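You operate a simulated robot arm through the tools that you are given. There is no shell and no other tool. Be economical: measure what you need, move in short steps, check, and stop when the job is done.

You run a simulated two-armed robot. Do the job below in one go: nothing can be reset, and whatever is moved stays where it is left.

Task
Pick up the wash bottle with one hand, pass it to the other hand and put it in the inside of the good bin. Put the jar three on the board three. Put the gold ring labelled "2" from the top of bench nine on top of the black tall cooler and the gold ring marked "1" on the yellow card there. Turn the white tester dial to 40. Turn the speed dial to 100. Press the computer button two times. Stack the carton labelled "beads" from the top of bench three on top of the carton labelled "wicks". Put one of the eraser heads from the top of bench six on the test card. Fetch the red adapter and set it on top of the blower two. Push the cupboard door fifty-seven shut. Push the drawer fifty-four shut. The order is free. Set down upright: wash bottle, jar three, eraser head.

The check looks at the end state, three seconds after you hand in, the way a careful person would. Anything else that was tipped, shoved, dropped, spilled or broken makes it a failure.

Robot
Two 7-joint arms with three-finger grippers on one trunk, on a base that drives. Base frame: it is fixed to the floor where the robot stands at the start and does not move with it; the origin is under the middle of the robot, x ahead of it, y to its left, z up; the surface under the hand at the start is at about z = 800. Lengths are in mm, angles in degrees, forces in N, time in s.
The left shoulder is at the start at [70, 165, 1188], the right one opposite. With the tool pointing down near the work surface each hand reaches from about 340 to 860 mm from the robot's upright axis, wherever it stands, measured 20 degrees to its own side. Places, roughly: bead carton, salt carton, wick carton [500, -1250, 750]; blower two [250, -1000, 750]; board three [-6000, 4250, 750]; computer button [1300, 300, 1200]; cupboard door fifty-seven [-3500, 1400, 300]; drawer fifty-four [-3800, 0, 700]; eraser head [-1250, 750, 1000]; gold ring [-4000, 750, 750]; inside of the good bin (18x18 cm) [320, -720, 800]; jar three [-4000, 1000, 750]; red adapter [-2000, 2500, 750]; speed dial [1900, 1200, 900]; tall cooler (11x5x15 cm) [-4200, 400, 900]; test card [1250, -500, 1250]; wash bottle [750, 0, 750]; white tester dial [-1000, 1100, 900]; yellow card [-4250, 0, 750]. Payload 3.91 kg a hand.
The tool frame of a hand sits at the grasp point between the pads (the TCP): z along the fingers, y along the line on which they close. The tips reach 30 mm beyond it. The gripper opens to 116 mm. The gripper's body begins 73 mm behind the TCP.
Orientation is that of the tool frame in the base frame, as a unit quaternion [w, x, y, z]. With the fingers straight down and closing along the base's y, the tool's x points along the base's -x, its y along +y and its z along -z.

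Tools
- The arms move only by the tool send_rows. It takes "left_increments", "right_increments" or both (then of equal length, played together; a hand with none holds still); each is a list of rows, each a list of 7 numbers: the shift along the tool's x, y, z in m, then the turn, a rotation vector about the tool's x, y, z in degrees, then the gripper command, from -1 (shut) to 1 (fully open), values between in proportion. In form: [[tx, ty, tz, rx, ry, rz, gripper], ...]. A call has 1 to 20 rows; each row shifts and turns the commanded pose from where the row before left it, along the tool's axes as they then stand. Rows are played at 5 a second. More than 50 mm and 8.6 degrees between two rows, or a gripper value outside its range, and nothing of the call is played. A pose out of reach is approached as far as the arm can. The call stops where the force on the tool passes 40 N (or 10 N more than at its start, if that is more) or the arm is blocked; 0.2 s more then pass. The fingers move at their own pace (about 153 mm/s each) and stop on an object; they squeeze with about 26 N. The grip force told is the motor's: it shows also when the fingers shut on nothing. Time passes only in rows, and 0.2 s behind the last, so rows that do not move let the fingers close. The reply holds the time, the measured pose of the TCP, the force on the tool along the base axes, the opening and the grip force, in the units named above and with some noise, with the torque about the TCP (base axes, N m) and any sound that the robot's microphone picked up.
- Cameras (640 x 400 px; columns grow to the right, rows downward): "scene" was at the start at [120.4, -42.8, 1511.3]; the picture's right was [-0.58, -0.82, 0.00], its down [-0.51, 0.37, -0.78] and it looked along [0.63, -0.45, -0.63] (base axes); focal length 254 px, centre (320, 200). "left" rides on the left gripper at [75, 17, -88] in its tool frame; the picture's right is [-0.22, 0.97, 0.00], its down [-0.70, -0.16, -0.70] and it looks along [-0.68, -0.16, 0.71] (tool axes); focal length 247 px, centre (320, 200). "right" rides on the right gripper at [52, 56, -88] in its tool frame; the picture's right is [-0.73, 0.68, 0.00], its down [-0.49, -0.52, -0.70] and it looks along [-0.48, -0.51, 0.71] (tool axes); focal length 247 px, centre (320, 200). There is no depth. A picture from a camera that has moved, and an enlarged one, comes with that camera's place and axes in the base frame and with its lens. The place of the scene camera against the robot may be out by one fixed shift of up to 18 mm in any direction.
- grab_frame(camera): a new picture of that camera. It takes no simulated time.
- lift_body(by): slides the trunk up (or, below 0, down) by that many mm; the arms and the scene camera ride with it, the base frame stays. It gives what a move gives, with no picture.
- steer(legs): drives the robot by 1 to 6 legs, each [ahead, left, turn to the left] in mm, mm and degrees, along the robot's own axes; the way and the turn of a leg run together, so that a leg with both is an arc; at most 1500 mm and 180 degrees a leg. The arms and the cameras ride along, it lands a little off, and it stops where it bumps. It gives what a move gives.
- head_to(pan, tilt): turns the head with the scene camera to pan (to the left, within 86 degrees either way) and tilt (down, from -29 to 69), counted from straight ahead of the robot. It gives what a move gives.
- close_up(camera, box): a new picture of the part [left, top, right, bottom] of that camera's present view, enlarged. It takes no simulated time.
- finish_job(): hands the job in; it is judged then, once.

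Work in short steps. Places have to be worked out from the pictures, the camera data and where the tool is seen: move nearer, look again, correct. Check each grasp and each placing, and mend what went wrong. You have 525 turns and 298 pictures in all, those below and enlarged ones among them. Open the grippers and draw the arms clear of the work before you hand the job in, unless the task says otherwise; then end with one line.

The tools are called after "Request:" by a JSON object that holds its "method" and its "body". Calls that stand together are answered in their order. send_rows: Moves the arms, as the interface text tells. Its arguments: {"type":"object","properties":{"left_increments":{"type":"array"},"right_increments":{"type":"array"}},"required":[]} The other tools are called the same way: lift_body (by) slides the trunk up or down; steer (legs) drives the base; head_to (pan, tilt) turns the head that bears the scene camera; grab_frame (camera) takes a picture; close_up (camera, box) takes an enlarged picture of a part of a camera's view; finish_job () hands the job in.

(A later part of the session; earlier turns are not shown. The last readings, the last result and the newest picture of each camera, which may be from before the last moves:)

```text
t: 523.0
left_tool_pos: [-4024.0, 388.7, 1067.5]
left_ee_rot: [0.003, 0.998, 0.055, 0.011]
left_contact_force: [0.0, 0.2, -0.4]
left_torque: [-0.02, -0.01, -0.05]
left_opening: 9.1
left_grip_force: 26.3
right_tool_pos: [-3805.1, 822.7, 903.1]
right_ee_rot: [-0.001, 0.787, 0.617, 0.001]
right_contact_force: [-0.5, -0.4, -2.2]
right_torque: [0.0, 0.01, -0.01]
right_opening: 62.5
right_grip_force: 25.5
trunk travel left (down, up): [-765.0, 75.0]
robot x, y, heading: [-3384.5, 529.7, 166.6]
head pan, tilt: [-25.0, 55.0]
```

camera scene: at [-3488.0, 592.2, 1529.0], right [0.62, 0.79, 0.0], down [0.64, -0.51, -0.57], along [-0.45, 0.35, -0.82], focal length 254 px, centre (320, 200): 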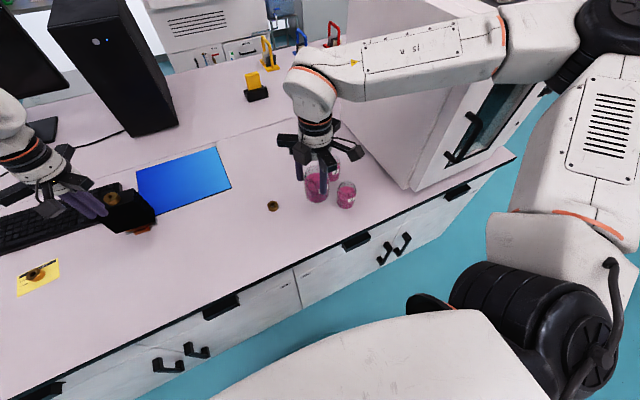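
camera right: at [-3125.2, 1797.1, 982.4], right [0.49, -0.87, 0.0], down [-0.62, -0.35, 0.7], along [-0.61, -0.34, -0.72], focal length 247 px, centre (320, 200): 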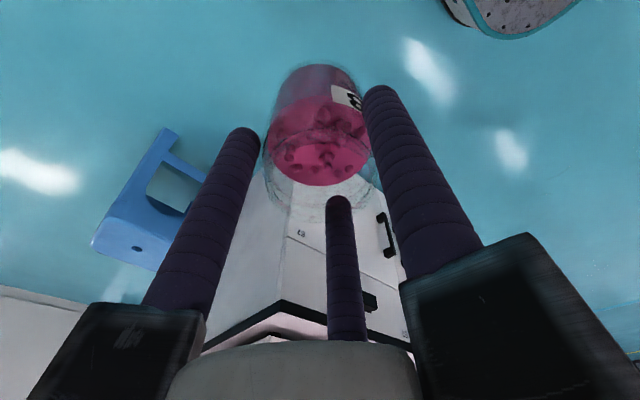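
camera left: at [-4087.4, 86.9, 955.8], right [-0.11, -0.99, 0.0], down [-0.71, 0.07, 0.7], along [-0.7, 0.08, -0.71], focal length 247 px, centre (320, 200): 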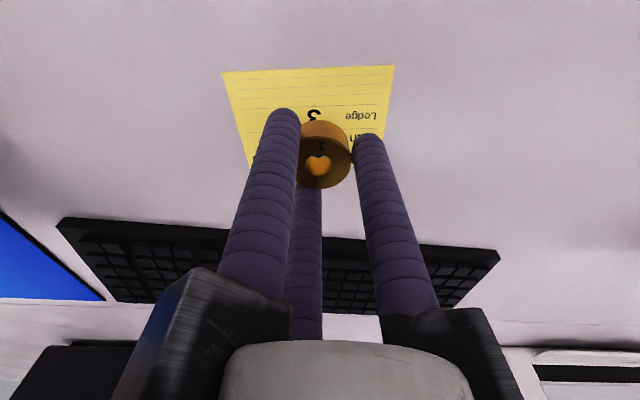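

No contact yet. I'll continue in small steps.

Request:
{"method": "send_rows", "body": {"right_increments": [[0, 0, 0.002, 0, 0, 0, -1], [0, 0, 0.002, 0, 0, 0, -1], [0, 0, 0.002, 0, 0, 0, -1], [0, 0, 0.002, 0, 0, 0, -1], [0, 0, 0, 0, 0, 0, -1]]}}

```text
t: 524.2
left_tool_pos: [-4022.1, 388.3, 1066.8]
left_ee_rot: [0.002, 0.998, 0.056, 0.012]
left_contact_force: [-0.3, 0.5, 0.9]
left_torque: [-0.03, 0.01, -0.01]
left_opening: 9.2
left_grip_force: 26.4
right_tool_pos: [-3804.3, 822.2, 895.7]
right_ee_rot: [0.0, 0.787, 0.617, 0.002]
right_contact_force: [0.0, -0.6, -1.8]
right_torque: [0.01, 0.0, -0.01]
right_opening: 62.5
right_grip_force: 26.2
trunk travel left (down, up): [-765.0, 75.0]
robot x, y, heading: [-3384.2, 530.1, 166.7]
head pan, tilt: [-25.0, 55.0]
```

Request:
{"method": "send_rows", "body": {"right_increments": [[0, 0, 0.002, 0, 0, 0, -1], [0, 0, 0.002, 0, 0, 0, -1], [0, 0, 0.002, 0, 0, 0, -1], [0, 0, 0.002, 0, 0, 0, -1], [0, 0, 0, 0, 0, 0, -1]]}}

```text
t: 525.4
left_tool_pos: [-4022.5, 388.3, 1068.7]
left_ee_rot: [0.002, 0.998, 0.055, 0.011]
left_contact_force: [0.0, -0.5, 0.7]
left_torque: [0.01, 0.03, 0.01]
left_opening: 9.0
left_grip_force: 26.2
right_tool_pos: [-3802.9, 822.8, 887.3]
right_ee_rot: [-0.001, 0.787, 0.617, 0.002]
right_contact_force: [0.0, 0.0, -1.2]
right_torque: [0.01, 0.02, -0.02]
right_opening: 62.7
right_grip_force: 26.0
trunk travel left (down, up): [-765.0, 75.0]
robot x, y, heading: [-3385.1, 531.2, 166.6]
head pan, tilt: [-25.0, 55.0]
```

Request:
{"method": "send_rows", "body": {"right_increments": [[0, 0, 0.0015, 0, 0, 0, -1], [0, 0, 0.0015, 0, 0, 0, -1], [0, 0, 0.0015, 0, 0, 0, -1], [0, 0, 0.0015, 0, 0, 0, -1], [0, 0, 0, 0, 0, 0, -1]]}}

Request:
{"method": "close_up", "body": {"camera": "scene", "box": [280, 150, 380, 250]}}

```text
t: 526.6
left_tool_pos: [-4021.1, 387.1, 1070.5]
left_ee_rot: [0.002, 0.998, 0.056, 0.01]
left_contact_force: [-0.2, 0.9, -0.4]
left_torque: [-0.02, 0.02, -0.01]
left_opening: 9.2
left_grip_force: 25.8
right_tool_pos: [-3803.0, 823.9, 882.8]
right_ee_rot: [-0.003, 0.787, 0.617, -0.002]
right_contact_force: [-0.7, 9.2, 24.1]
right_torque: [0.29, -0.02, 0.0]
right_opening: 62.7
right_grip_force: 26.2
trunk travel left (down, up): [-765.0, 75.0]
robot x, y, heading: [-3382.8, 528.9, 166.7]
head pan, tilt: [-25.0, 55.0]
```

```text
4.00 times, centred on (330, 200) of scene
camera zoom: at [-3486.5, 592.4, 1529.3], right [0.62, 0.79, 0.0], down [0.64, -0.51, -0.57], along [-0.45, 0.35, -0.82], focal length 1014 px, centre (280, 200)
```

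zoom: 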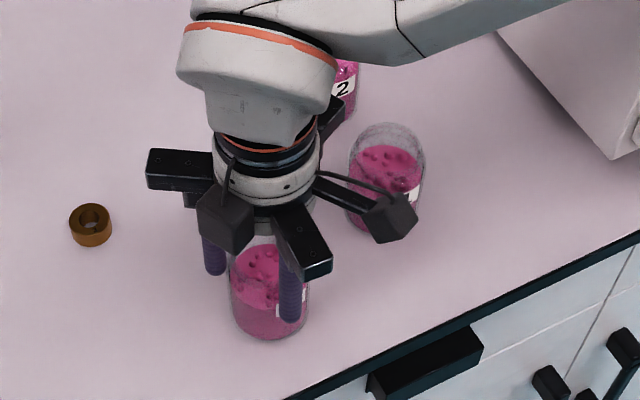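

The jar touches down at the same height as when picked, so it hadn't slipped vertically. I'll open, go 24 mm lower for a better hold, and regrip.

Request:
{"method": "send_rows", "body": {"right_increments": [[0, 0, -0.001, 0, 0, 0, -1], [0, 0, 0, 0, 0, 0, 0.3], [0, 0, 0, 0, 0, 0, 0.5], [0, 0, 0, 0, 0, 0, 0.5], [0, 0, 0.012, 0, 0, 0, 0.5], [0, 0, 0.012, 0, 0, 0, 0.5], [0, 0, 0, 0, 0, 0, 0.3], [0, 0, 0, 0, 0, 0, -1], [0, 0, 0, 0, 0, 0, -1], [0, 0, 0, 0, 0, 0, -1]]}}

Request:
{"method": "grab_frame", "body": {"camera": "right"}}

```text
t: 528.8
left_tool_pos: [-4023.6, 388.4, 1069.8]
left_ee_rot: [0.002, 0.998, 0.055, 0.011]
left_contact_force: [0.0, -0.6, -0.7]
left_torque: [-0.01, 0.01, 0.02]
left_opening: 9.4
left_grip_force: 26.0
right_tool_pos: [-3804.9, 823.0, 858.5]
right_ee_rot: [-0.001, 0.786, 0.618, 0.001]
right_contact_force: [-1.0, 0.0, -0.3]
right_torque: [-0.02, -0.03, -0.01]
right_opening: 62.7
right_grip_force: 25.8
trunk travel left (down, up): [-765.0, 75.0]
robot x, y, heading: [-3382.7, 526.7, 167.0]
head pan, tilt: [-25.0, 55.0]
```

```text
56 pictures are left
camera right: at [-3736.8, 859.2, 947.2], right [0.49, -0.87, 0.0], down [-0.62, -0.35, 0.7], along [-0.61, -0.34, -0.72], focal length 247 px, centre (320, 200)
```

right: 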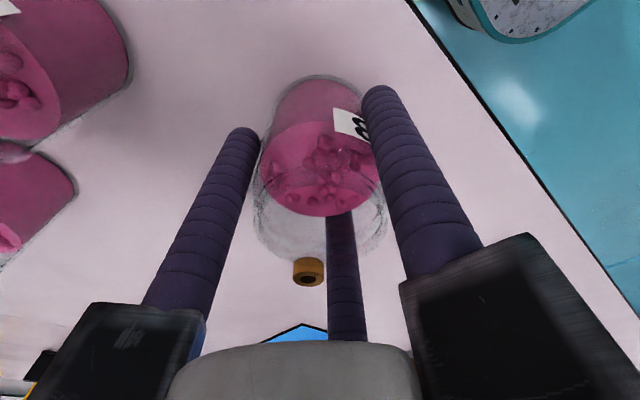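

Firmly held around the body. I'll lift, back away, and drive north to look for board three.

Request:
{"method": "send_rows", "body": {"right_increments": [[0, 0, -0.02, 0, 0, 0, -1], [0, 0, -0.045, 0, 0, 0, -1], [0, 0, -0.045, 0, 0, 0, -1], [0, 0, -0.045, 0, 0, 0, -1], [0, 0, -0.035, 0, 0, 0, -1], [0, 0, 0, 0, 0, 0, -1]]}}

Request:
{"method": "steer", "body": {"legs": [[-360, 0, 0], [0, -1500, 0], [0, -300, 0]]}}

Request:
{"method": "head_to", "body": {"pan": -10, "tilt": 20}}

Request:
{"method": "grab_frame", "body": {"camera": "scene"}}

```text
t: 530.2
left_tool_pos: [-4023.1, 388.2, 1069.7]
left_ee_rot: [0.001, 0.998, 0.056, 0.012]
left_contact_force: [-0.2, 0.1, -0.4]
left_torque: [0.0, -0.01, -0.01]
left_opening: 9.2
left_grip_force: 25.7
right_tool_pos: [-3804.1, 822.3, 1048.8]
right_ee_rot: [0.0, 0.786, 0.618, 0.001]
right_contact_force: [0.6, -0.4, -2.4]
right_torque: [0.0, -0.03, 0.03]
right_opening: 62.3
right_grip_force: 26.4
trunk travel left (down, up): [-765.0, 75.0]
robot x, y, heading: [-3386.4, 526.9, 166.6]
head pan, tilt: [-25.0, 55.0]
```

```text
t: 541.3
left_tool_pos: [-3254.9, 2065.6, 1069.0]
left_ee_rot: [0.003, 0.998, 0.055, 0.012]
left_contact_force: [0.3, 0.2, -0.3]
left_torque: [0.03, 0.0, 0.04]
left_opening: 9.1
left_grip_force: 26.3
right_tool_pos: [-3033.3, 2498.1, 1048.5]
right_ee_rot: [-0.001, 0.788, 0.615, 0.001]
right_contact_force: [0.6, 0.1, -1.2]
right_torque: [-0.02, 0.0, 0.03]
right_opening: 62.4
right_grip_force: 26.5
trunk travel left (down, up): [-765.0, 75.0]
robot x, y, heading: [-2610.5, 2207.5, 166.6]
head pan, tilt: [-25.0, 55.0]
```

```text
t: 542.3
left_tool_pos: [-3255.1, 2064.9, 1070.0]
left_ee_rot: [0.002, 0.998, 0.054, 0.012]
left_contact_force: [0.4, -0.2, 0.9]
left_torque: [0.03, 0.03, -0.02]
left_opening: 9.4
left_grip_force: 26.6
right_tool_pos: [-3035.4, 2498.9, 1048.1]
right_ee_rot: [-0.001, 0.788, 0.615, 0.002]
right_contact_force: [-0.6, -0.2, -1.8]
right_torque: [-0.03, 0.0, 0.02]
right_opening: 62.6
right_grip_force: 26.6
trunk travel left (down, up): [-765.0, 75.0]
robot x, y, heading: [-2615.2, 2202.5, 166.4]
head pan, tilt: [-10.0, 20.0]
```

```text
55 pictures are left
camera scene: at [-2748.6, 2259.7, 1580.9], right [0.4, 0.92, 0.0], down [0.31, -0.14, -0.94], along [-0.86, 0.37, -0.34], focal length 254 px, centre (320, 200)
```

scene: 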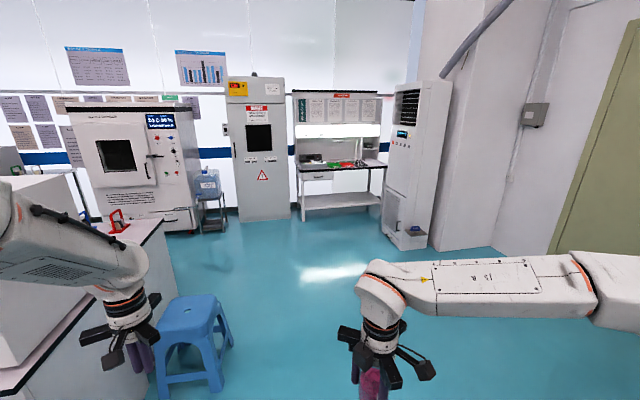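

A wall bench with a green and a red board stands straight ahead, matching board three's place. I'll enlarge it.

Request:
{"method": "close_up", "body": {"camera": "scene", "box": [285, 85, 395, 220]}}

```text
2.96 times, centred on (340, 152) of scene
camera zoom: at [-2748.6, 2259.7, 1580.9], right [0.4, 0.92, 0.0], down [0.31, -0.14, -0.94], along [-0.86, 0.37, -0.34], focal length 751 px, centre (261, 341)
```

zoom: 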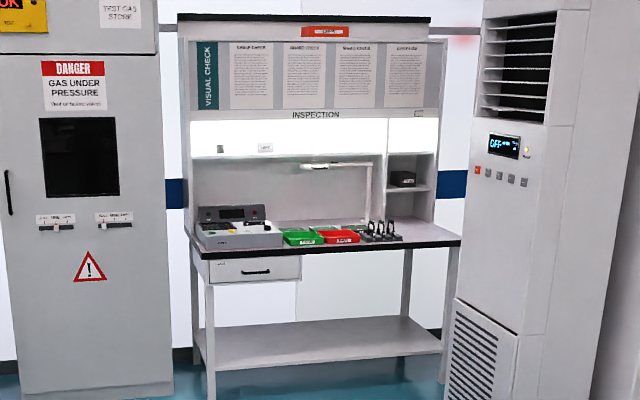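

It's the inspection bench, with trays near (-6000, 4000). I'll drive toward it in two legs and look again.

Request:
{"method": "steer", "body": {"legs": [[1400, -400, 0], [1000, -450, 0]]}}

Request:
{"method": "head_to", "body": {"pan": 0, "tilt": 30}}

Request:
{"method": "grab_frame", "body": {"camera": "scene"}}

```text
t: 554.8
left_tool_pos: [-5407.9, 3398.1, 1069.4]
left_ee_rot: [-0.005, 0.998, 0.063, 0.01]
left_contact_force: [1.0, -0.2, -0.8]
left_torque: [0.0, 0.01, 0.02]
left_opening: 9.2
left_grip_force: 25.5
right_tool_pos: [-5195.9, 3833.5, 1055.3]
right_ee_rot: [-0.009, 0.782, 0.623, 0.003]
right_contact_force: [0.0, 0.2, -1.4]
right_torque: [0.01, 0.0, 0.03]
right_opening: 62.7
right_grip_force: 26.3
trunk travel left (down, up): [-765.0, 75.0]
robot x, y, heading: [-4771.3, 3557.0, 167.5]
head pan, tilt: [-10.0, 20.0]
stopped in leg 2: the robot was blocked; the commanded pose is now the measured one
```

```text
t: 555.5
left_tool_pos: [-5409.2, 3398.3, 1069.3]
left_ee_rot: [-0.004, 0.998, 0.062, 0.011]
left_contact_force: [0.8, 1.2, 0.7]
left_torque: [0.02, 0.05, -0.01]
left_opening: 9.3
left_grip_force: 26.3
right_tool_pos: [-5196.7, 3834.9, 1055.2]
right_ee_rot: [-0.008, 0.782, 0.624, 0.003]
right_contact_force: [-0.2, 0.0, -1.6]
right_torque: [-0.01, 0.04, -0.02]
right_opening: 62.8
right_grip_force: 26.6
trunk travel left (down, up): [-765.0, 75.0]
robot x, y, heading: [-4777.1, 3560.6, 167.4]
head pan, tilt: [0.0, 30.0]
```

```text
53 pictures are left
camera scene: at [-4907.0, 3579.2, 1565.7], right [0.22, 0.98, 0.01], down [0.49, -0.1, -0.87], along [-0.85, 0.19, -0.5], focal length 254 px, centre (320, 200)
```

scene: 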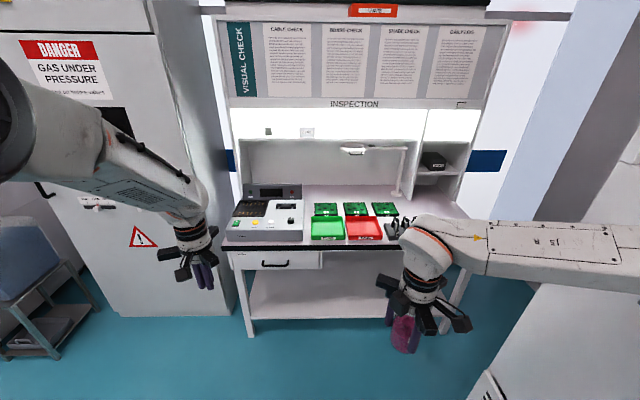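

The right elbow met the air-conditioner column. I'll ease back left and look at the boards.

Request:
{"method": "steer", "body": {"legs": [[0, 90, 0]]}}

Request:
{"method": "close_up", "body": {"camera": "scene", "box": [300, 160, 460, 260]}}

```text
t: 556.6
left_tool_pos: [-5430.8, 3327.5, 1069.3]
left_ee_rot: [0.003, 0.998, 0.061, 0.011]
left_contact_force: [-0.2, 0.4, -0.1]
left_torque: [-0.01, -0.03, 0.0]
left_opening: 9.3
left_grip_force: 26.0
right_tool_pos: [-5217.4, 3762.3, 1049.2]
right_ee_rot: [0.0, 0.784, 0.621, 0.001]
right_contact_force: [-0.5, -0.3, -2.1]
right_torque: [-0.03, -0.02, 0.03]
right_opening: 62.3
right_grip_force: 25.9
trunk travel left (down, up): [-765.0, 75.0]
robot x, y, heading: [-4795.2, 3471.8, 167.5]
head pan, tilt: [0.0, 30.0]
```

```text
4.00 times, centred on (380, 210) of scene
camera zoom: at [-4930.1, 3513.8, 1564.8], right [0.22, 0.98, 0.0], down [0.49, -0.11, -0.87], along [-0.85, 0.19, -0.5], focal length 1014 px, centre (80, 160)
```

zoom: 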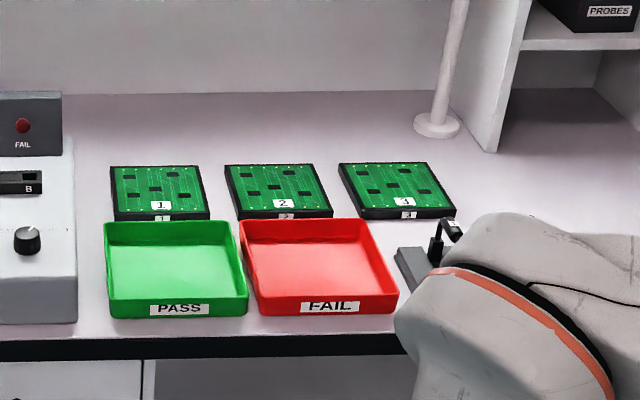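

Board 3 is the right-hand one, at about (-6030, 4215). The AC column limits my right elbow, so I'll tuck the left hand, come closer on the left side, then extend the right arm before moving in sideways.

Request:
{"method": "send_rows", "body": {"left_increments": [[0.04, 0, 0, 0, 0, 0, -1], [0.04, 0, 0, 0, 0, 0, -1], [0.04, 0, 0, 0, 0, 0, -1], [0.03, 0, 0, 0, 0, 0, -1]]}}

Request:
{"method": "steer", "body": {"legs": [[0, 100, 0], [480, 0, 0]]}}

Request:
{"method": "grab_frame", "body": {"camera": "scene"}}

```text
t: 557.6
left_tool_pos: [-5280.6, 3344.9, 1073.7]
left_ee_rot: [0.003, 0.998, 0.061, 0.011]
left_contact_force: [0.2, -0.5, 0.3]
left_torque: [-0.02, 0.04, -0.03]
left_opening: 9.3
left_grip_force: 25.9
right_tool_pos: [-5216.2, 3761.3, 1049.3]
right_ee_rot: [-0.001, 0.783, 0.622, 0.0]
right_contact_force: [-0.4, 0.1, -1.2]
right_torque: [-0.01, 0.0, 0.01]
right_opening: 62.5
right_grip_force: 25.7
trunk travel left (down, up): [-765.0, 75.0]
robot x, y, heading: [-4795.4, 3474.8, 167.5]
head pan, tilt: [0.0, 30.0]
```

```text
t: 561.2
left_tool_pos: [-5773.3, 3347.0, 1071.5]
left_ee_rot: [0.002, 0.998, 0.062, 0.012]
left_contact_force: [0.5, -0.3, -0.2]
left_torque: [0.01, -0.03, -0.02]
left_opening: 9.2
left_grip_force: 25.8
right_tool_pos: [-5709.9, 3766.2, 1050.9]
right_ee_rot: [-0.002, 0.783, 0.622, 0.001]
right_contact_force: [-0.7, 0.3, -2.4]
right_torque: [-0.02, 0.02, 0.02]
right_opening: 62.6
right_grip_force: 25.9
trunk travel left (down, up): [-765.0, 75.0]
robot x, y, heading: [-5282.0, 3476.9, 167.8]
head pan, tilt: [0.0, 30.0]
```

```text
51 pictures are left
camera scene: at [-5422.0, 3516.3, 1565.0], right [0.22, 0.98, 0.0], down [0.49, -0.11, -0.87], along [-0.85, 0.19, -0.5], focal length 254 px, centre (320, 200)
```

scene: 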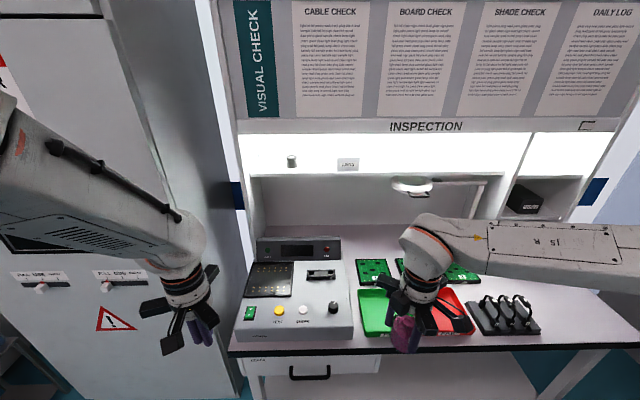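

Clear so far. I'll edge right and forward, extend the right arm toward the board area, and check the elbow's clearance.

Request:
{"method": "steer", "body": {"legs": [[0, -110, 0], [90, 0, 0]]}}

Request:
{"method": "send_rows", "body": {"right_increments": [[0.01, -0.044, 0.005, 0, 0, 0, -1], [0.01, -0.044, 0.005, 0, 0, 0, -1], [0.01, -0.044, 0.005, 0, 0, 0, -1], [0.01, -0.044, 0.005, 0, 0, 0, -1], [0.01, -0.044, 0.005, 0, 0, 0, -1], [0, 0, 0, 0, 0, 0, -1]]}}

Request:
{"method": "grab_frame", "body": {"camera": "right"}}

Request:
{"method": "grab_frame", "body": {"camera": "scene"}}

```text
t: 563.1
left_tool_pos: [-5837.5, 3473.5, 1072.5]
left_ee_rot: [0.001, 0.998, 0.063, 0.012]
left_contact_force: [-0.4, -0.1, 0.1]
left_torque: [-0.04, -0.03, 0.0]
left_opening: 9.1
left_grip_force: 26.6
right_tool_pos: [-5773.4, 3891.6, 1050.4]
right_ee_rot: [-0.002, 0.782, 0.623, 0.001]
right_contact_force: [-0.1, 0.0, -1.6]
right_torque: [-0.02, 0.0, -0.01]
right_opening: 63.0
right_grip_force: 26.2
trunk travel left (down, up): [-765.0, 75.0]
robot x, y, heading: [-5351.0, 3606.3, 167.3]
head pan, tilt: [0.0, 30.0]
```

```text
t: 564.5
left_tool_pos: [-5836.3, 3473.2, 1072.7]
left_ee_rot: [0.002, 0.998, 0.063, 0.012]
left_contact_force: [-0.3, -0.4, 0.5]
left_torque: [0.02, 0.01, -0.03]
left_opening: 9.1
left_grip_force: 25.9
right_tool_pos: [-5978.4, 3989.9, 1024.5]
right_ee_rot: [-0.001, 0.782, 0.623, 0.001]
right_contact_force: [0.5, 0.8, -0.9]
right_torque: [-0.04, 0.04, 0.0]
right_opening: 62.4
right_grip_force: 25.9
trunk travel left (down, up): [-765.0, 75.0]
robot x, y, heading: [-5349.3, 3604.1, 167.2]
head pan, tilt: [0.0, 30.0]
```

```text
50 pictures are left
camera right: at [-5912.2, 4026.5, 1113.5], right [0.5, -0.87, 0.0], down [-0.62, -0.36, 0.7], along [-0.61, -0.35, -0.72], focal length 247 px, centre (320, 200)
```

right: 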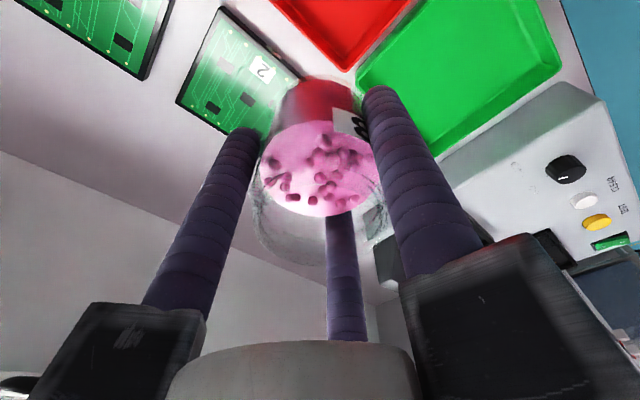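

```text
49 pictures are left
camera scene: at [-5486.0, 3642.2, 1565.0], right [0.22, 0.98, 0.0], down [0.49, -0.11, -0.87], along [-0.85, 0.19, -0.5], focal length 254 px, centre (320, 200)
```

scene: 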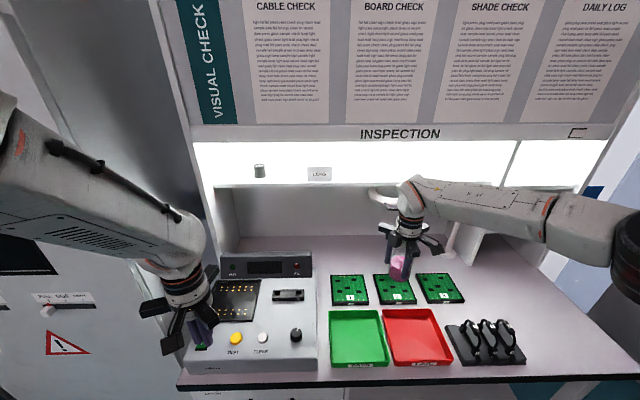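

I see board 3 right of board 2. Its centre should be at about (-6004, 4224). I'll edge the robot 70 mm right and extend the hand over the board.

Request:
{"method": "steer", "body": {"legs": [[0, -70, 0]]}}

Request:
{"method": "send_rows", "body": {"right_increments": [[0.04, -0.01, 0, 0, 0, 0, -1], [0.04, -0.01, 0, 0, 0, 0, -1], [0.04, -0.01, 0, 0, 0, 0, -1], [0, 0, 0, 0, 0, 0, -1]]}}

Request:
{"method": "grab_frame", "body": {"camera": "right"}}

Request:
{"method": "grab_frame", "body": {"camera": "scene"}}

```text
t: 565.5
left_tool_pos: [-5824.1, 3537.3, 1071.1]
left_ee_rot: [0.001, 0.998, 0.062, 0.012]
left_contact_force: [0.1, 0.2, -0.1]
left_torque: [0.04, 0.01, -0.01]
left_opening: 9.4
left_grip_force: 26.2
right_tool_pos: [-5964.7, 4052.7, 1024.6]
right_ee_rot: [-0.001, 0.782, 0.623, 0.001]
right_contact_force: [-0.1, -1.5, -0.9]
right_torque: [0.03, 0.03, 0.02]
right_opening: 62.6
right_grip_force: 25.7
trunk travel left (down, up): [-765.0, 75.0]
robot x, y, heading: [-5336.8, 3676.3, 167.7]
head pan, tilt: [0.0, 30.0]
```

```text
t: 566.5
left_tool_pos: [-5822.9, 3539.0, 1072.3]
left_ee_rot: [0.001, 0.998, 0.063, 0.012]
left_contact_force: [0.2, -0.8, -1.3]
left_torque: [0.01, 0.02, 0.0]
left_opening: 9.4
left_grip_force: 26.5
right_tool_pos: [-5967.6, 4178.7, 1024.6]
right_ee_rot: [-0.002, 0.782, 0.623, 0.002]
right_contact_force: [0.7, 0.1, -1.1]
right_torque: [0.01, -0.03, -0.01]
right_opening: 62.9
right_grip_force: 26.9
trunk travel left (down, up): [-765.0, 75.0]
robot x, y, heading: [-5336.5, 3672.2, 167.6]
head pan, tilt: [0.0, 30.0]
```

```text
48 pictures are left
camera right: at [-5900.7, 4216.1, 1114.1], right [0.5, -0.87, 0.0], down [-0.62, -0.36, 0.7], along [-0.61, -0.35, -0.72], focal length 247 px, centre (320, 200)
```

right: 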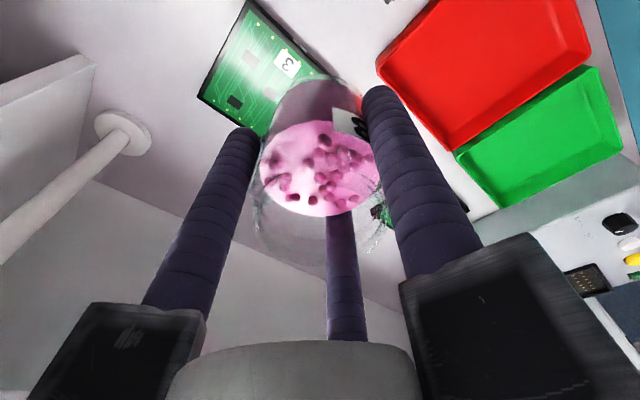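

```text
47 pictures are left
camera scene: at [-5472.7, 3707.6, 1564.9], right [0.22, 0.98, 0.0], down [0.49, -0.11, -0.87], along [-0.85, 0.19, -0.5], focal length 254 px, centre (320, 200)
```

scene: 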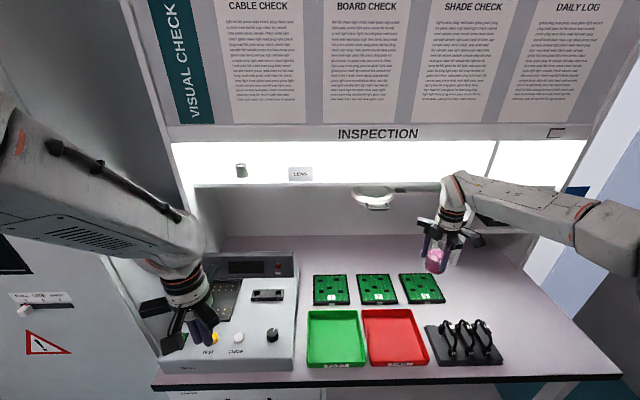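

Board 3's centre is at (-6027, 4223). I'll drive 40 mm forward and centre the jar over the board, then lower part-way.

Request:
{"method": "steer", "body": {"legs": [[40, 0, 0]]}}

Request:
{"method": "send_rows", "body": {"right_increments": [[0.0153, -0.0138, 0, 0, 0, 0, -1], [0.0153, -0.0138, 0, 0, 0, 0, -1], [0, 0, 0.04, 0, 0, 0, -1], [0, 0, 0.04, 0, 0, 0, -1], [0, 0, 0, 0, 0, 0, -1]]}}

Request:
{"method": "grab_frame", "body": {"camera": "right"}}

Request:
{"method": "close_up", "body": {"camera": "scene", "box": [370, 190, 490, 310]}}

```text
t: 567.4
left_tool_pos: [-5855.5, 3546.9, 1075.1]
left_ee_rot: [0.001, 0.998, 0.062, 0.01]
left_contact_force: [1.0, 0.0, -0.2]
left_torque: [-0.01, 0.09, 0.0]
left_opening: 9.4
left_grip_force: 26.2
right_tool_pos: [-5999.8, 4187.3, 1029.1]
right_ee_rot: [-0.005, 0.783, 0.622, -0.001]
right_contact_force: [0.5, 0.3, -0.4]
right_torque: [0.02, 0.05, -0.01]
right_opening: 62.7
right_grip_force: 26.4
trunk travel left (down, up): [-765.0, 75.0]
robot x, y, heading: [-5372.0, 3679.3, 168.0]
head pan, tilt: [0.0, 30.0]
```

```text
t: 568.6
left_tool_pos: [-5860.8, 3547.5, 1072.6]
left_ee_rot: [0.002, 0.998, 0.063, 0.011]
left_contact_force: [0.2, -0.9, 0.5]
left_torque: [0.04, 0.02, 0.01]
left_opening: 9.2
left_grip_force: 26.2
right_tool_pos: [-6022.7, 4223.4, 945.4]
right_ee_rot: [-0.002, 0.783, 0.622, 0.001]
right_contact_force: [0.6, 0.1, -1.7]
right_torque: [0.0, 0.01, 0.02]
right_opening: 62.3
right_grip_force: 25.9
trunk travel left (down, up): [-765.0, 75.0]
robot x, y, heading: [-5374.2, 3680.0, 167.6]
head pan, tilt: [0.0, 30.0]
```

```text
46 pictures are left
camera right: at [-5957.0, 4261.2, 1034.2], right [0.5, -0.87, 0.0], down [-0.62, -0.36, 0.7], along [-0.61, -0.35, -0.71], focal length 247 px, centre (320, 200)
```

right: 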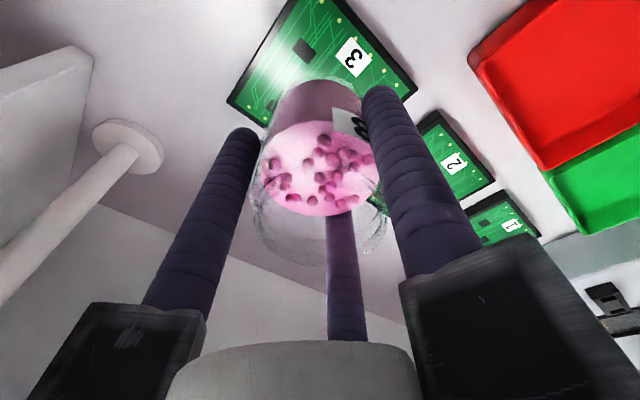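

```text
3.33 times, centred on (430, 250) of scene
camera zoom: at [-5509.3, 3716.9, 1565.0], right [0.22, 0.98, 0.0], down [0.49, -0.11, -0.87], along [-0.85, 0.19, -0.5], focal length 845 px, centre (-47, 33)
```

zoom: 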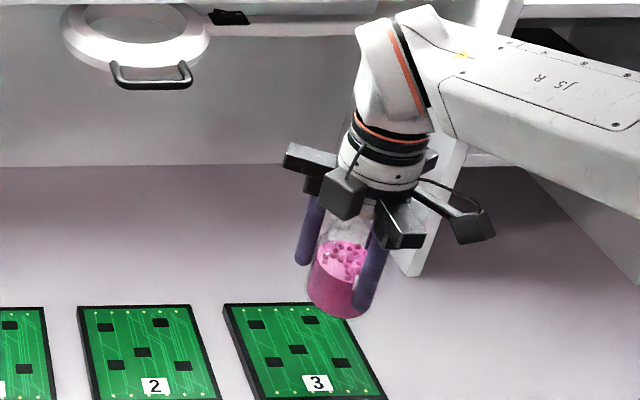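

Both cameras agree the jar needs about 11 mm of correction. I'll apply it and lower to just above the board.

Request:
{"method": "send_rows", "body": {"right_increments": [[-0.0078, -0.0074, 0.01, 0, 0, 0, -1], [0, 0, 0.025, 0, 0, 0, -1], [0, 0, 0.02, 0, 0, 0, -1], [0, 0, 0.006, 0, 0, 0, -1], [0, 0, 0, 0, 0, 0, -1]]}}

Request:
{"method": "close_up", "body": {"camera": "scene", "box": [370, 190, 490, 310]}}

```text
t: 569.8
left_tool_pos: [-5860.7, 3547.3, 1072.3]
left_ee_rot: [0.002, 0.998, 0.063, 0.011]
left_contact_force: [-0.1, 0.8, -0.4]
left_torque: [0.01, 0.0, 0.01]
left_opening: 9.3
left_grip_force: 25.8
right_tool_pos: [-6032.6, 4219.1, 884.3]
right_ee_rot: [-0.001, 0.783, 0.623, 0.001]
right_contact_force: [0.6, -0.3, -0.9]
right_torque: [0.0, 0.01, -0.01]
right_opening: 62.6
right_grip_force: 26.5
trunk travel left (down, up): [-765.0, 75.0]
robot x, y, heading: [-5372.7, 3679.0, 167.7]
head pan, tilt: [0.0, 30.0]
```

```text
3.33 times, centred on (430, 250) of scene
camera zoom: at [-5509.9, 3717.9, 1564.9], right [0.22, 0.98, 0.0], down [0.49, -0.11, -0.87], along [-0.85, 0.19, -0.5], focal length 845 px, centre (-47, 33)
```

zoom: 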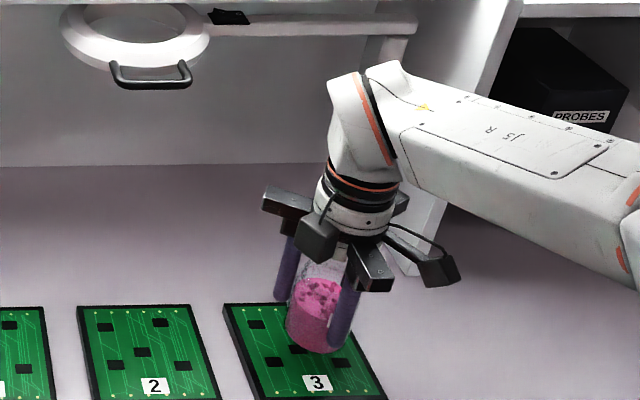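

The jar is centred above board 3. I'll lower in small steps to contact.

Request:
{"method": "send_rows", "body": {"right_increments": [[0, 0, 0.003, 0, 0, 0, -1], [0, 0, 0.002, 0, 0, 0, -1], [0, 0, 0.002, 0, 0, 0, -1], [0, 0, 0.002, 0, 0, 0, -1], [0, 0, 0, 0, 0, 0, -1]]}}

```text
t: 571.0
left_tool_pos: [-5861.3, 3547.7, 1072.8]
left_ee_rot: [0.002, 0.998, 0.063, 0.011]
left_contact_force: [0.1, 0.9, -0.7]
left_torque: [-0.02, -0.03, -0.02]
left_opening: 9.2
left_grip_force: 26.0
right_tool_pos: [-6034.0, 4219.1, 874.6]
right_ee_rot: [-0.002, 0.782, 0.623, 0.001]
right_contact_force: [0.3, 0.2, -1.0]
right_torque: [-0.01, 0.04, -0.04]
right_opening: 62.5
right_grip_force: 25.5
trunk travel left (down, up): [-765.0, 75.0]
robot x, y, heading: [-5373.4, 3682.4, 167.6]
head pan, tilt: [0.0, 30.0]
```

Request:
{"method": "send_rows", "body": {"right_increments": [[0, 0, 0.0015, 0, 0, 0, -1], [0, 0, 0.0015, 0, 0, 0, -1], [0, 0, 0.0015, 0, 0, 0, -1], [0, 0, 0, 0, 0, 0, -1]]}}

```text
t: 572.0
left_tool_pos: [-5860.6, 3549.0, 1071.7]
left_ee_rot: [0.003, 0.998, 0.062, 0.012]
left_contact_force: [-0.6, -0.5, -0.6]
left_torque: [0.02, 0.02, -0.01]
left_opening: 9.0
left_grip_force: 25.5
right_tool_pos: [-6033.7, 4219.4, 870.5]
right_ee_rot: [-0.001, 0.783, 0.623, 0.001]
right_contact_force: [-0.1, -0.3, -2.5]
right_torque: [0.03, 0.03, -0.01]
right_opening: 62.7
right_grip_force: 25.7
trunk travel left (down, up): [-765.0, 75.0]
robot x, y, heading: [-5376.5, 3678.3, 167.5]
head pan, tilt: [0.0, 30.0]
```

Request:
{"method": "send_rows", "body": {"right_increments": [[0, 0, 0.0015, 0, 0, 0, -1], [0, 0, 0.0015, 0, 0, 0, -1], [0, 0, 0.0015, 0, 0, 0, -1], [0, 0, 0, 0, 0, 0, -1]]}}

```text
t: 573.0
left_tool_pos: [-5860.7, 3548.1, 1073.1]
left_ee_rot: [0.002, 0.998, 0.063, 0.011]
left_contact_force: [-0.3, -0.5, 0.2]
left_torque: [0.02, 0.02, 0.0]
left_opening: 9.0
left_grip_force: 26.2
right_tool_pos: [-6032.7, 4218.5, 866.0]
right_ee_rot: [-0.002, 0.783, 0.622, 0.001]
right_contact_force: [-0.3, 0.1, -1.4]
right_torque: [-0.01, 0.02, 0.02]
right_opening: 62.7
right_grip_force: 25.6
trunk travel left (down, up): [-765.0, 75.0]
robot x, y, heading: [-5371.7, 3682.1, 167.5]
head pan, tilt: [0.0, 30.0]
```

Still free, so this bench is lower than the others. I'll continue.

Request:
{"method": "send_rows", "body": {"right_increments": [[0, 0, 0.002, 0, 0, 0, -1], [0, 0, 0.002, 0, 0, 0, -1], [0, 0, 0.002, 0, 0, 0, -1], [0, 0, 0.002, 0, 0, 0, -1], [0, 0, 0, 0, 0, 0, -1]]}}

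Request:
{"method": "close_up", "body": {"camera": "scene", "box": [370, 230, 470, 320]}}

```text
t: 574.2
left_tool_pos: [-5861.6, 3548.7, 1072.7]
left_ee_rot: [0.002, 0.998, 0.062, 0.012]
left_contact_force: [0.8, 0.2, -0.5]
left_torque: [0.02, -0.05, -0.01]
left_opening: 9.0
left_grip_force: 25.8
right_tool_pos: [-6033.8, 4217.1, 858.2]
right_ee_rot: [-0.001, 0.783, 0.623, 0.001]
right_contact_force: [-0.7, 0.6, -0.7]
right_torque: [0.03, 0.02, 0.01]
right_opening: 62.7
right_grip_force: 26.4
trunk travel left (down, up): [-765.0, 75.0]
robot x, y, heading: [-5374.0, 3681.3, 167.5]
head pan, tilt: [0.0, 30.0]
```

```text
4.44 times, centred on (420, 275) of scene
camera zoom: at [-5510.1, 3717.7, 1564.9], right [0.22, 0.98, 0.0], down [0.49, -0.11, -0.87], along [-0.85, 0.19, -0.5], focal length 1127 px, centre (-124, -133)
```

zoom: 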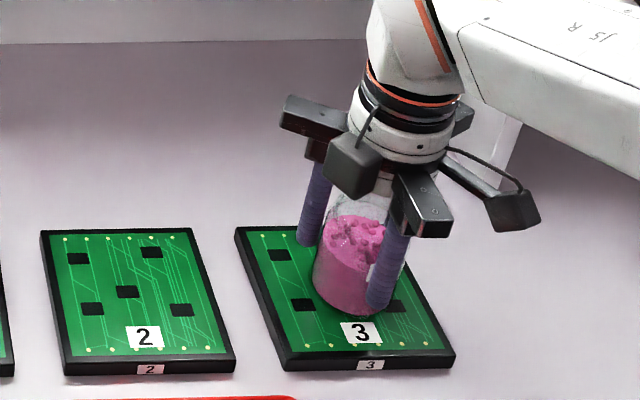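

Request:
{"method": "send_rows", "body": {"right_increments": [[0, 0, 0.002, 0, 0, 0, -1], [0, 0, 0.002, 0, 0, 0, -1], [0, 0, 0.002, 0, 0, 0, -1], [0, 0, 0.002, 0, 0, 0, -1], [0, 0, 0.002, 0, 0, 0, -1], [0, 0, 0, 0, 0, 0, -1]]}}

```text
t: 575.6
left_tool_pos: [-5858.1, 3546.9, 1073.1]
left_ee_rot: [0.002, 0.998, 0.063, 0.011]
left_contact_force: [1.0, 0.0, -0.5]
left_torque: [-0.01, 0.02, 0.0]
left_opening: 9.2
left_grip_force: 26.3
right_tool_pos: [-6034.1, 4218.6, 851.2]
right_ee_rot: [-0.004, 0.783, 0.622, 0.0]
right_contact_force: [-4.5, 3.6, 26.6]
right_torque: [0.04, 0.15, -0.13]
right_opening: 63.4
right_grip_force: 26.4
trunk travel left (down, up): [-765.0, 75.0]
robot x, y, heading: [-5372.9, 3683.5, 168.0]
head pan, tilt: [0.0, 30.0]
```

Contact at 27 N. I'll check the position on the board before letting go.

Request:
{"method": "close_up", "body": {"camera": "scene", "box": [370, 230, 470, 320]}}

```text
4.44 times, centred on (420, 275) of scene
camera zoom: at [-5507.0, 3715.5, 1565.4], right [0.22, 0.98, 0.0], down [0.49, -0.11, -0.87], along [-0.85, 0.19, -0.5], focal length 1127 px, centre (-124, -133)
```

zoom: 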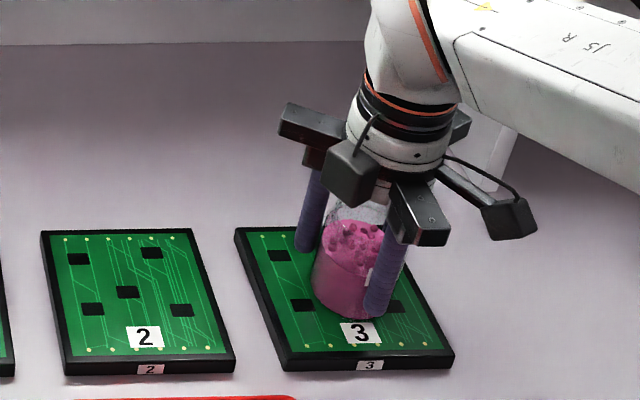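

The jar stands near the board's centre. I'll ease off, open, and rise.

Request:
{"method": "send_rows", "body": {"right_increments": [[0, 0, -0.0015, 0, 0, 0, -1], [0, 0, 0, 0, 0, 0, 0.2], [0, 0, 0, 0, 0, 0, 0.4], [0, 0, 0, 0, 0, 0, 0.5], [0, 0, -0.03, 0, 0, 0, 0.5], [0, 0, -0.045, 0, 0, 0, 0.5], [0, 0, -0.045, 0, 0, 0, 0.5], [0, 0, -0.045, 0, 0, 0, 0.5], [0, 0, 0, 0, 0, 0, 0.5]]}}

Request:
{"method": "close_up", "body": {"camera": "scene", "box": [350, 210, 470, 320]}}

```text
t: 577.6
left_tool_pos: [-5860.5, 3548.9, 1072.2]
left_ee_rot: [0.002, 0.998, 0.063, 0.011]
left_contact_force: [-0.2, 0.7, 0.5]
left_torque: [0.01, 0.0, -0.02]
left_opening: 9.1
left_grip_force: 26.3
right_tool_pos: [-6034.1, 4219.4, 1014.2]
right_ee_rot: [-0.001, 0.783, 0.622, 0.002]
right_contact_force: [-0.2, 0.4, -0.3]
right_torque: [0.0, -0.02, -0.01]
right_opening: 86.9
right_grip_force: 0.1
trunk travel left (down, up): [-765.0, 75.0]
robot x, y, heading: [-5373.4, 3681.0, 167.6]
head pan, tilt: [0.0, 30.0]
```

```text
3.64 times, centred on (410, 265) of scene
camera zoom: at [-5510.5, 3718.1, 1564.8], right [0.22, 0.98, 0.0], down [0.49, -0.11, -0.87], along [-0.85, 0.19, -0.5], focal length 922 px, centre (-7, -36)
```

zoom: 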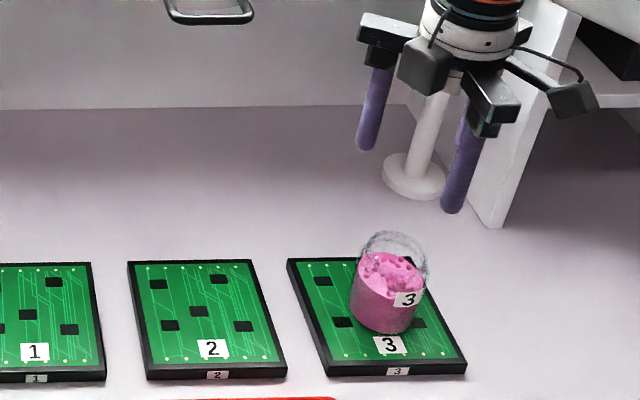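

Jar three is upright on board three. I'll retract the arm and drive back east toward the red adapter.

Request:
{"method": "send_rows", "body": {"right_increments": [[-0.015, 0.043, -0.003, 0, 0, 0, 0.5], [-0.015, 0.043, -0.003, 0, 0, 0, 0.5], [-0.015, 0.043, -0.003, 0, 0, 0, 0.5], [-0.015, 0.043, -0.003, 0, 0, 0, 0.5], [-0.015, 0.043, 0, 0, 0, 0, 0.5], [-0.015, 0.043, 0, 0, 0, 0, 0.5], [-0.015, 0.043, 0, 0, 0, 0, 0.5]]}}

Request:
{"method": "steer", "body": {"legs": [[0, 100, 0], [-700, 0, 0], [-1400, 300, 0], [-260, 76, 0]]}}

Request:
{"method": "steer", "body": {"legs": [[0, 0, 90], [0, 0, 90]]}}

Request:
{"method": "head_to", "body": {"pan": 5, "tilt": 25}}

Request:
{"method": "grab_frame", "body": {"camera": "scene"}}

```text
t: 579.2
left_tool_pos: [-5858.0, 3548.1, 1074.0]
left_ee_rot: [0.002, 0.998, 0.063, 0.011]
left_contact_force: [0.7, -0.8, -0.3]
left_torque: [0.01, 0.02, -0.01]
left_opening: 9.3
left_grip_force: 25.3
right_tool_pos: [-5762.0, 4048.4, 1027.0]
right_ee_rot: [-0.002, 0.783, 0.622, 0.0]
right_contact_force: [0.0, 0.1, -0.6]
right_torque: [0.04, 0.01, -0.02]
right_opening: 87.0
right_grip_force: 0.0
trunk travel left (down, up): [-765.0, 75.0]
robot x, y, heading: [-5371.1, 3679.5, 167.4]
head pan, tilt: [0.0, 30.0]
```

```text
t: 592.0
left_tool_pos: [-3671.0, 2581.3, 1072.2]
left_ee_rot: [0.001, 0.998, 0.064, 0.012]
left_contact_force: [-0.5, -0.4, 0.6]
left_torque: [0.0, -0.04, 0.01]
left_opening: 9.3
left_grip_force: 26.1
right_tool_pos: [-3574.7, 3081.8, 1025.8]
right_ee_rot: [-0.001, 0.781, 0.624, 0.001]
right_contact_force: [-1.1, -0.2, -0.2]
right_torque: [0.01, 0.02, -0.03]
right_opening: 86.9
right_grip_force: 0.0
trunk travel left (down, up): [-765.0, 75.0]
robot x, y, heading: [-3186.4, 2715.7, 167.9]
head pan, tilt: [0.0, 30.0]
```

```text
t: 600.1
left_tool_pos: [-2694.3, 2846.8, 1072.8]
left_ee_rot: [-0.012, -0.063, 0.998, 0.002]
left_contact_force: [-0.1, -0.8, -0.2]
left_torque: [-0.02, 0.0, 0.02]
left_opening: 9.1
left_grip_force: 26.1
right_tool_pos: [-2791.1, 2346.4, 1026.6]
right_ee_rot: [0.0, -0.622, 0.783, -0.002]
right_contact_force: [0.0, -0.2, 0.6]
right_torque: [0.08, -0.01, 0.0]
right_opening: 86.9
right_grip_force: 0.1
trunk travel left (down, up): [-765.0, 75.0]
robot x, y, heading: [-3185.7, 2715.4, -12.4]
head pan, tilt: [0.0, 30.0]
```

```text
t: 600.7
left_tool_pos: [-2695.1, 2846.8, 1073.0]
left_ee_rot: [-0.012, -0.062, 0.998, 0.002]
left_contact_force: [-0.2, -0.5, 1.0]
left_torque: [-0.01, -0.02, 0.01]
left_opening: 8.8
left_grip_force: 26.1
right_tool_pos: [-2791.8, 2346.1, 1026.5]
right_ee_rot: [0.0, -0.622, 0.783, -0.001]
right_contact_force: [-0.4, 0.4, 0.4]
right_torque: [0.03, -0.01, -0.03]
right_opening: 87.0
right_grip_force: 0.1
trunk travel left (down, up): [-765.0, 75.0]
robot x, y, heading: [-3182.9, 2714.6, -12.7]
head pan, tilt: [5.0, 25.0]
```

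```text
40 pictures are left
camera scene: at [-3042.3, 2699.3, 1572.9], right [-0.13, -0.99, 0.0], down [-0.42, 0.05, -0.91], along [0.9, -0.12, -0.42], focal length 254 px, centre (320, 200)
```

scene: 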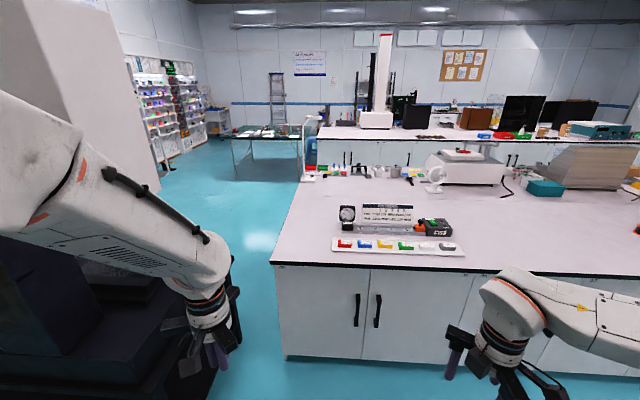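

The red adapter is the leftmost of the six on the white board, at about (-1970, 2424). I'll move right, away from the machine on my left, and up to the bench.

Request:
{"method": "steer", "body": {"legs": [[0, -180, 0], [745, 0, 0]]}}

Request:
{"method": "send_rows", "body": {"left_increments": [[0, -0.03, 0.03, 0, 0, 0, 0.5], [0, -0.03, 0.03, 0, 0, 0, 0.5], [0, 0, 0.03, 0, 0, 0, 0.5], [0, 0, 0, 0, 0, 0, 0.5]]}}

Request:
{"method": "grab_frame", "body": {"camera": "left"}}

```text
t: 605.9
left_tool_pos: [-2008.3, 2511.2, 1073.1]
left_ee_rot: [-0.012, -0.063, 0.998, 0.002]
left_contact_force: [-0.7, -0.7, 0.0]
left_torque: [0.03, 0.0, -0.03]
left_opening: 9.1
left_grip_force: 26.0
right_tool_pos: [-2105.3, 2010.8, 1026.5]
right_ee_rot: [0.0, -0.622, 0.783, -0.002]
right_contact_force: [0.2, 0.4, -0.1]
right_torque: [0.03, 0.0, 0.0]
right_opening: 86.9
right_grip_force: 0.1
trunk travel left (down, up): [-765.0, 75.0]
robot x, y, heading: [-2496.0, 2375.8, -12.4]
head pan, tilt: [5.0, 25.0]
```

```text
t: 606.9
left_tool_pos: [-2003.3, 2451.4, 982.8]
left_ee_rot: [-0.011, -0.063, 0.998, 0.002]
left_contact_force: [-0.5, -0.2, 0.3]
left_torque: [0.02, 0.02, -0.03]
left_opening: 86.9
left_grip_force: 0.1
right_tool_pos: [-2104.2, 2009.9, 1026.8]
right_ee_rot: [-0.001, -0.623, 0.782, -0.002]
right_contact_force: [0.3, -0.5, -0.2]
right_torque: [-0.03, -0.01, -0.02]
right_opening: 87.0
right_grip_force: 0.2
trunk travel left (down, up): [-765.0, 75.0]
robot x, y, heading: [-2495.9, 2382.2, -12.3]
head pan, tilt: [5.0, 25.0]
```

```text
39 pictures are left
camera left: at [-2077.2, 2460.6, 1072.2], right [0.1, 1.0, 0.0], down [0.73, -0.07, 0.68], along [0.68, -0.07, -0.73], focal length 247 px, centre (320, 200)
```

left: 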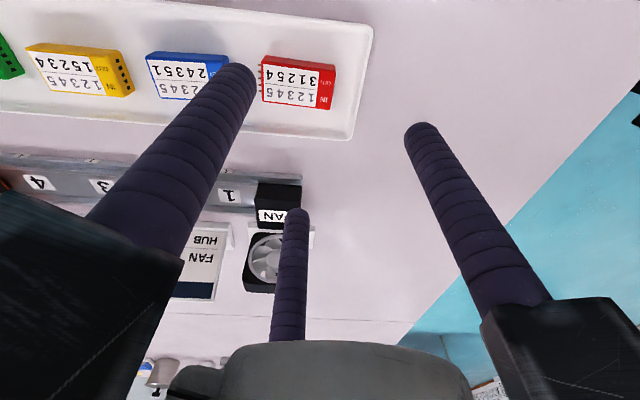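

The red adapter is about 67×42 mm, centred near (-1996, 2430), with its long side across. I'll turn the hand 10° so one finger takes the far side and two the near side, and come down closer to measure its height.

Request:
{"method": "send_rows", "body": {"left_increments": [[0, 0, 0, 1.2, 0, -5, 0.38], [0, 0, 0, 0, 0, -4.8, 0.38], [0.0083, -0.0178, 0.035, 0, 0, 0, 0.38], [0, 0, 0.035, 0, 0, 0, 0.38], [0, 0, 0, 0, 0, 0, 0.38]]}}

Request:
{"method": "grab_frame", "body": {"camera": "left"}}

```text
t: 608.1
left_tool_pos: [-2007.7, 2432.7, 912.3]
left_ee_rot: [-0.011, -0.148, 0.989, -0.008]
left_contact_force: [-0.5, 0.9, 0.0]
left_torque: [-0.01, 0.02, 0.0]
left_opening: 80.1
left_grip_force: 0.0
right_tool_pos: [-2106.3, 2011.3, 1025.8]
right_ee_rot: [0.0, -0.623, 0.783, -0.002]
right_contact_force: [-0.1, 0.6, 0.4]
right_torque: [-0.04, -0.02, 0.05]
right_opening: 87.0
right_grip_force: 0.1
trunk travel left (down, up): [-765.0, 75.0]
robot x, y, heading: [-2496.6, 2377.7, -12.5]
head pan, tilt: [5.0, 25.0]
```

```text
38 pictures are left
camera left: at [-2082.8, 2429.5, 1001.9], right [-0.07, 1.0, -0.02], down [0.73, 0.06, 0.69], along [0.68, 0.04, -0.73], focal length 247 px, centre (320, 200)
```

left: 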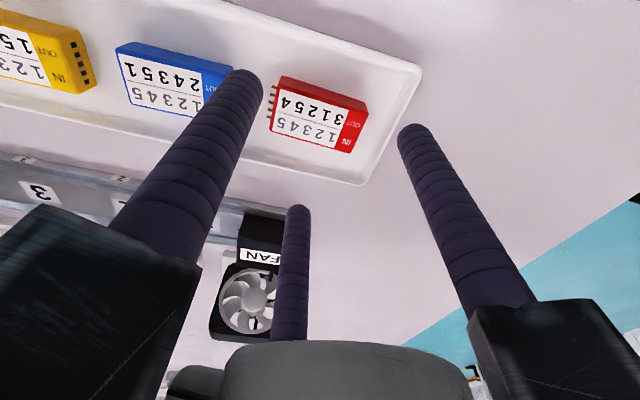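

The adapter's top is at z≈808, centred where expected. I'll descend around it in careful steps.

Request:
{"method": "send_rows", "body": {"left_increments": [[0, 0, 0.035, 0, 0, 0, 0.38], [0, 0, 0.035, 0, 0, 0, 0.38], [0, 0, 0.008, 0, 0, 0, 0.38], [0, 0, 0.003, 0, 0, 0, 0.38], [0, 0, 0, 0, 0, 0, 0.38]]}}

Request:
{"method": "grab_frame", "body": {"camera": "left"}}

```text
t: 609.3
left_tool_pos: [-2007.8, 2430.6, 834.6]
left_ee_rot: [-0.008, -0.149, 0.989, -0.008]
left_contact_force: [5.2, 2.4, 39.5]
left_torque: [1.71, 0.25, -0.32]
left_opening: 80.1
left_grip_force: 0.1
right_tool_pos: [-2106.7, 2010.8, 1027.6]
right_ee_rot: [-0.001, -0.622, 0.783, -0.002]
right_contact_force: [0.3, 0.3, -0.2]
right_torque: [-0.02, -0.01, -0.04]
right_opening: 87.3
right_grip_force: 0.1
trunk travel left (down, up): [-765.0, 75.0]
robot x, y, heading: [-2495.2, 2378.9, -12.5]
head pan, tilt: [5.0, 25.0]
```

```text
37 pictures are left
camera left: at [-2083.6, 2426.8, 923.5], right [-0.07, 1.0, -0.02], down [0.72, 0.06, 0.69], along [0.69, 0.04, -0.72], focal length 247 px, centre (320, 200)
```

left: 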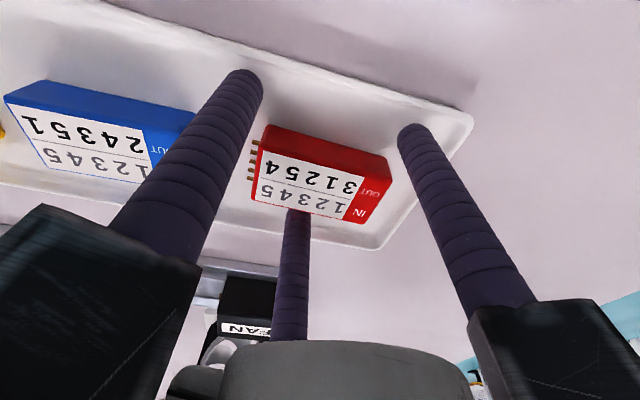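

The tips touched the tray, and the adapter's top is about level with the TCP, so it's roughly 30 mm tall. I'll raise 5 mm and close.

Request:
{"method": "send_rows", "body": {"left_increments": [[0, 0, -0.005, 0, 0, 0, 0.38], [0, 0, 0, 0, 0, 0, 0.2], [0, 0, 0, 0, 0, 0, -1], [0, 0, 0, 0, 0, 0, -1], [0, 0, 0, 0, 0, 0, -1]]}}

Request:
{"method": "grab_frame", "body": {"camera": "left"}}

```text
t: 610.5
left_tool_pos: [-2009.2, 2430.2, 836.1]
left_ee_rot: [-0.011, -0.148, 0.989, -0.008]
left_contact_force: [-0.1, 0.5, 0.4]
left_torque: [-0.04, -0.01, -0.02]
left_opening: 46.1
left_grip_force: 26.1
right_tool_pos: [-2105.7, 2010.8, 1025.8]
right_ee_rot: [0.0, -0.623, 0.782, -0.002]
right_contact_force: [0.2, 0.2, -0.3]
right_torque: [0.03, 0.02, 0.01]
right_opening: 87.3
right_grip_force: 0.0
trunk travel left (down, up): [-765.0, 75.0]
robot x, y, heading: [-2495.3, 2383.6, -12.4]
head pan, tilt: [5.0, 25.0]
```

```text
36 pictures are left
camera left: at [-2084.0, 2427.7, 926.3], right [-0.07, 1.0, -0.02], down [0.73, 0.06, 0.68], along [0.68, 0.04, -0.73], focal length 247 px, centre (320, 200)
```

left: 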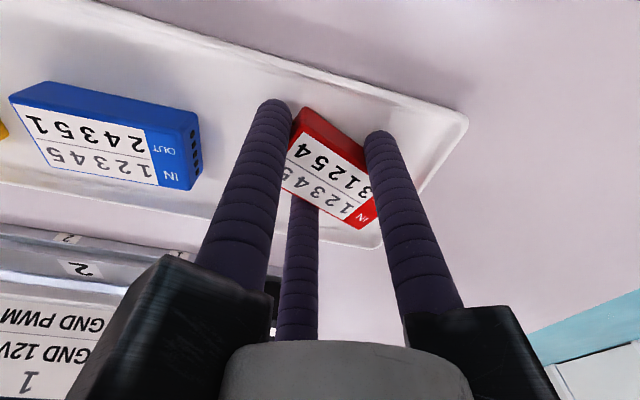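

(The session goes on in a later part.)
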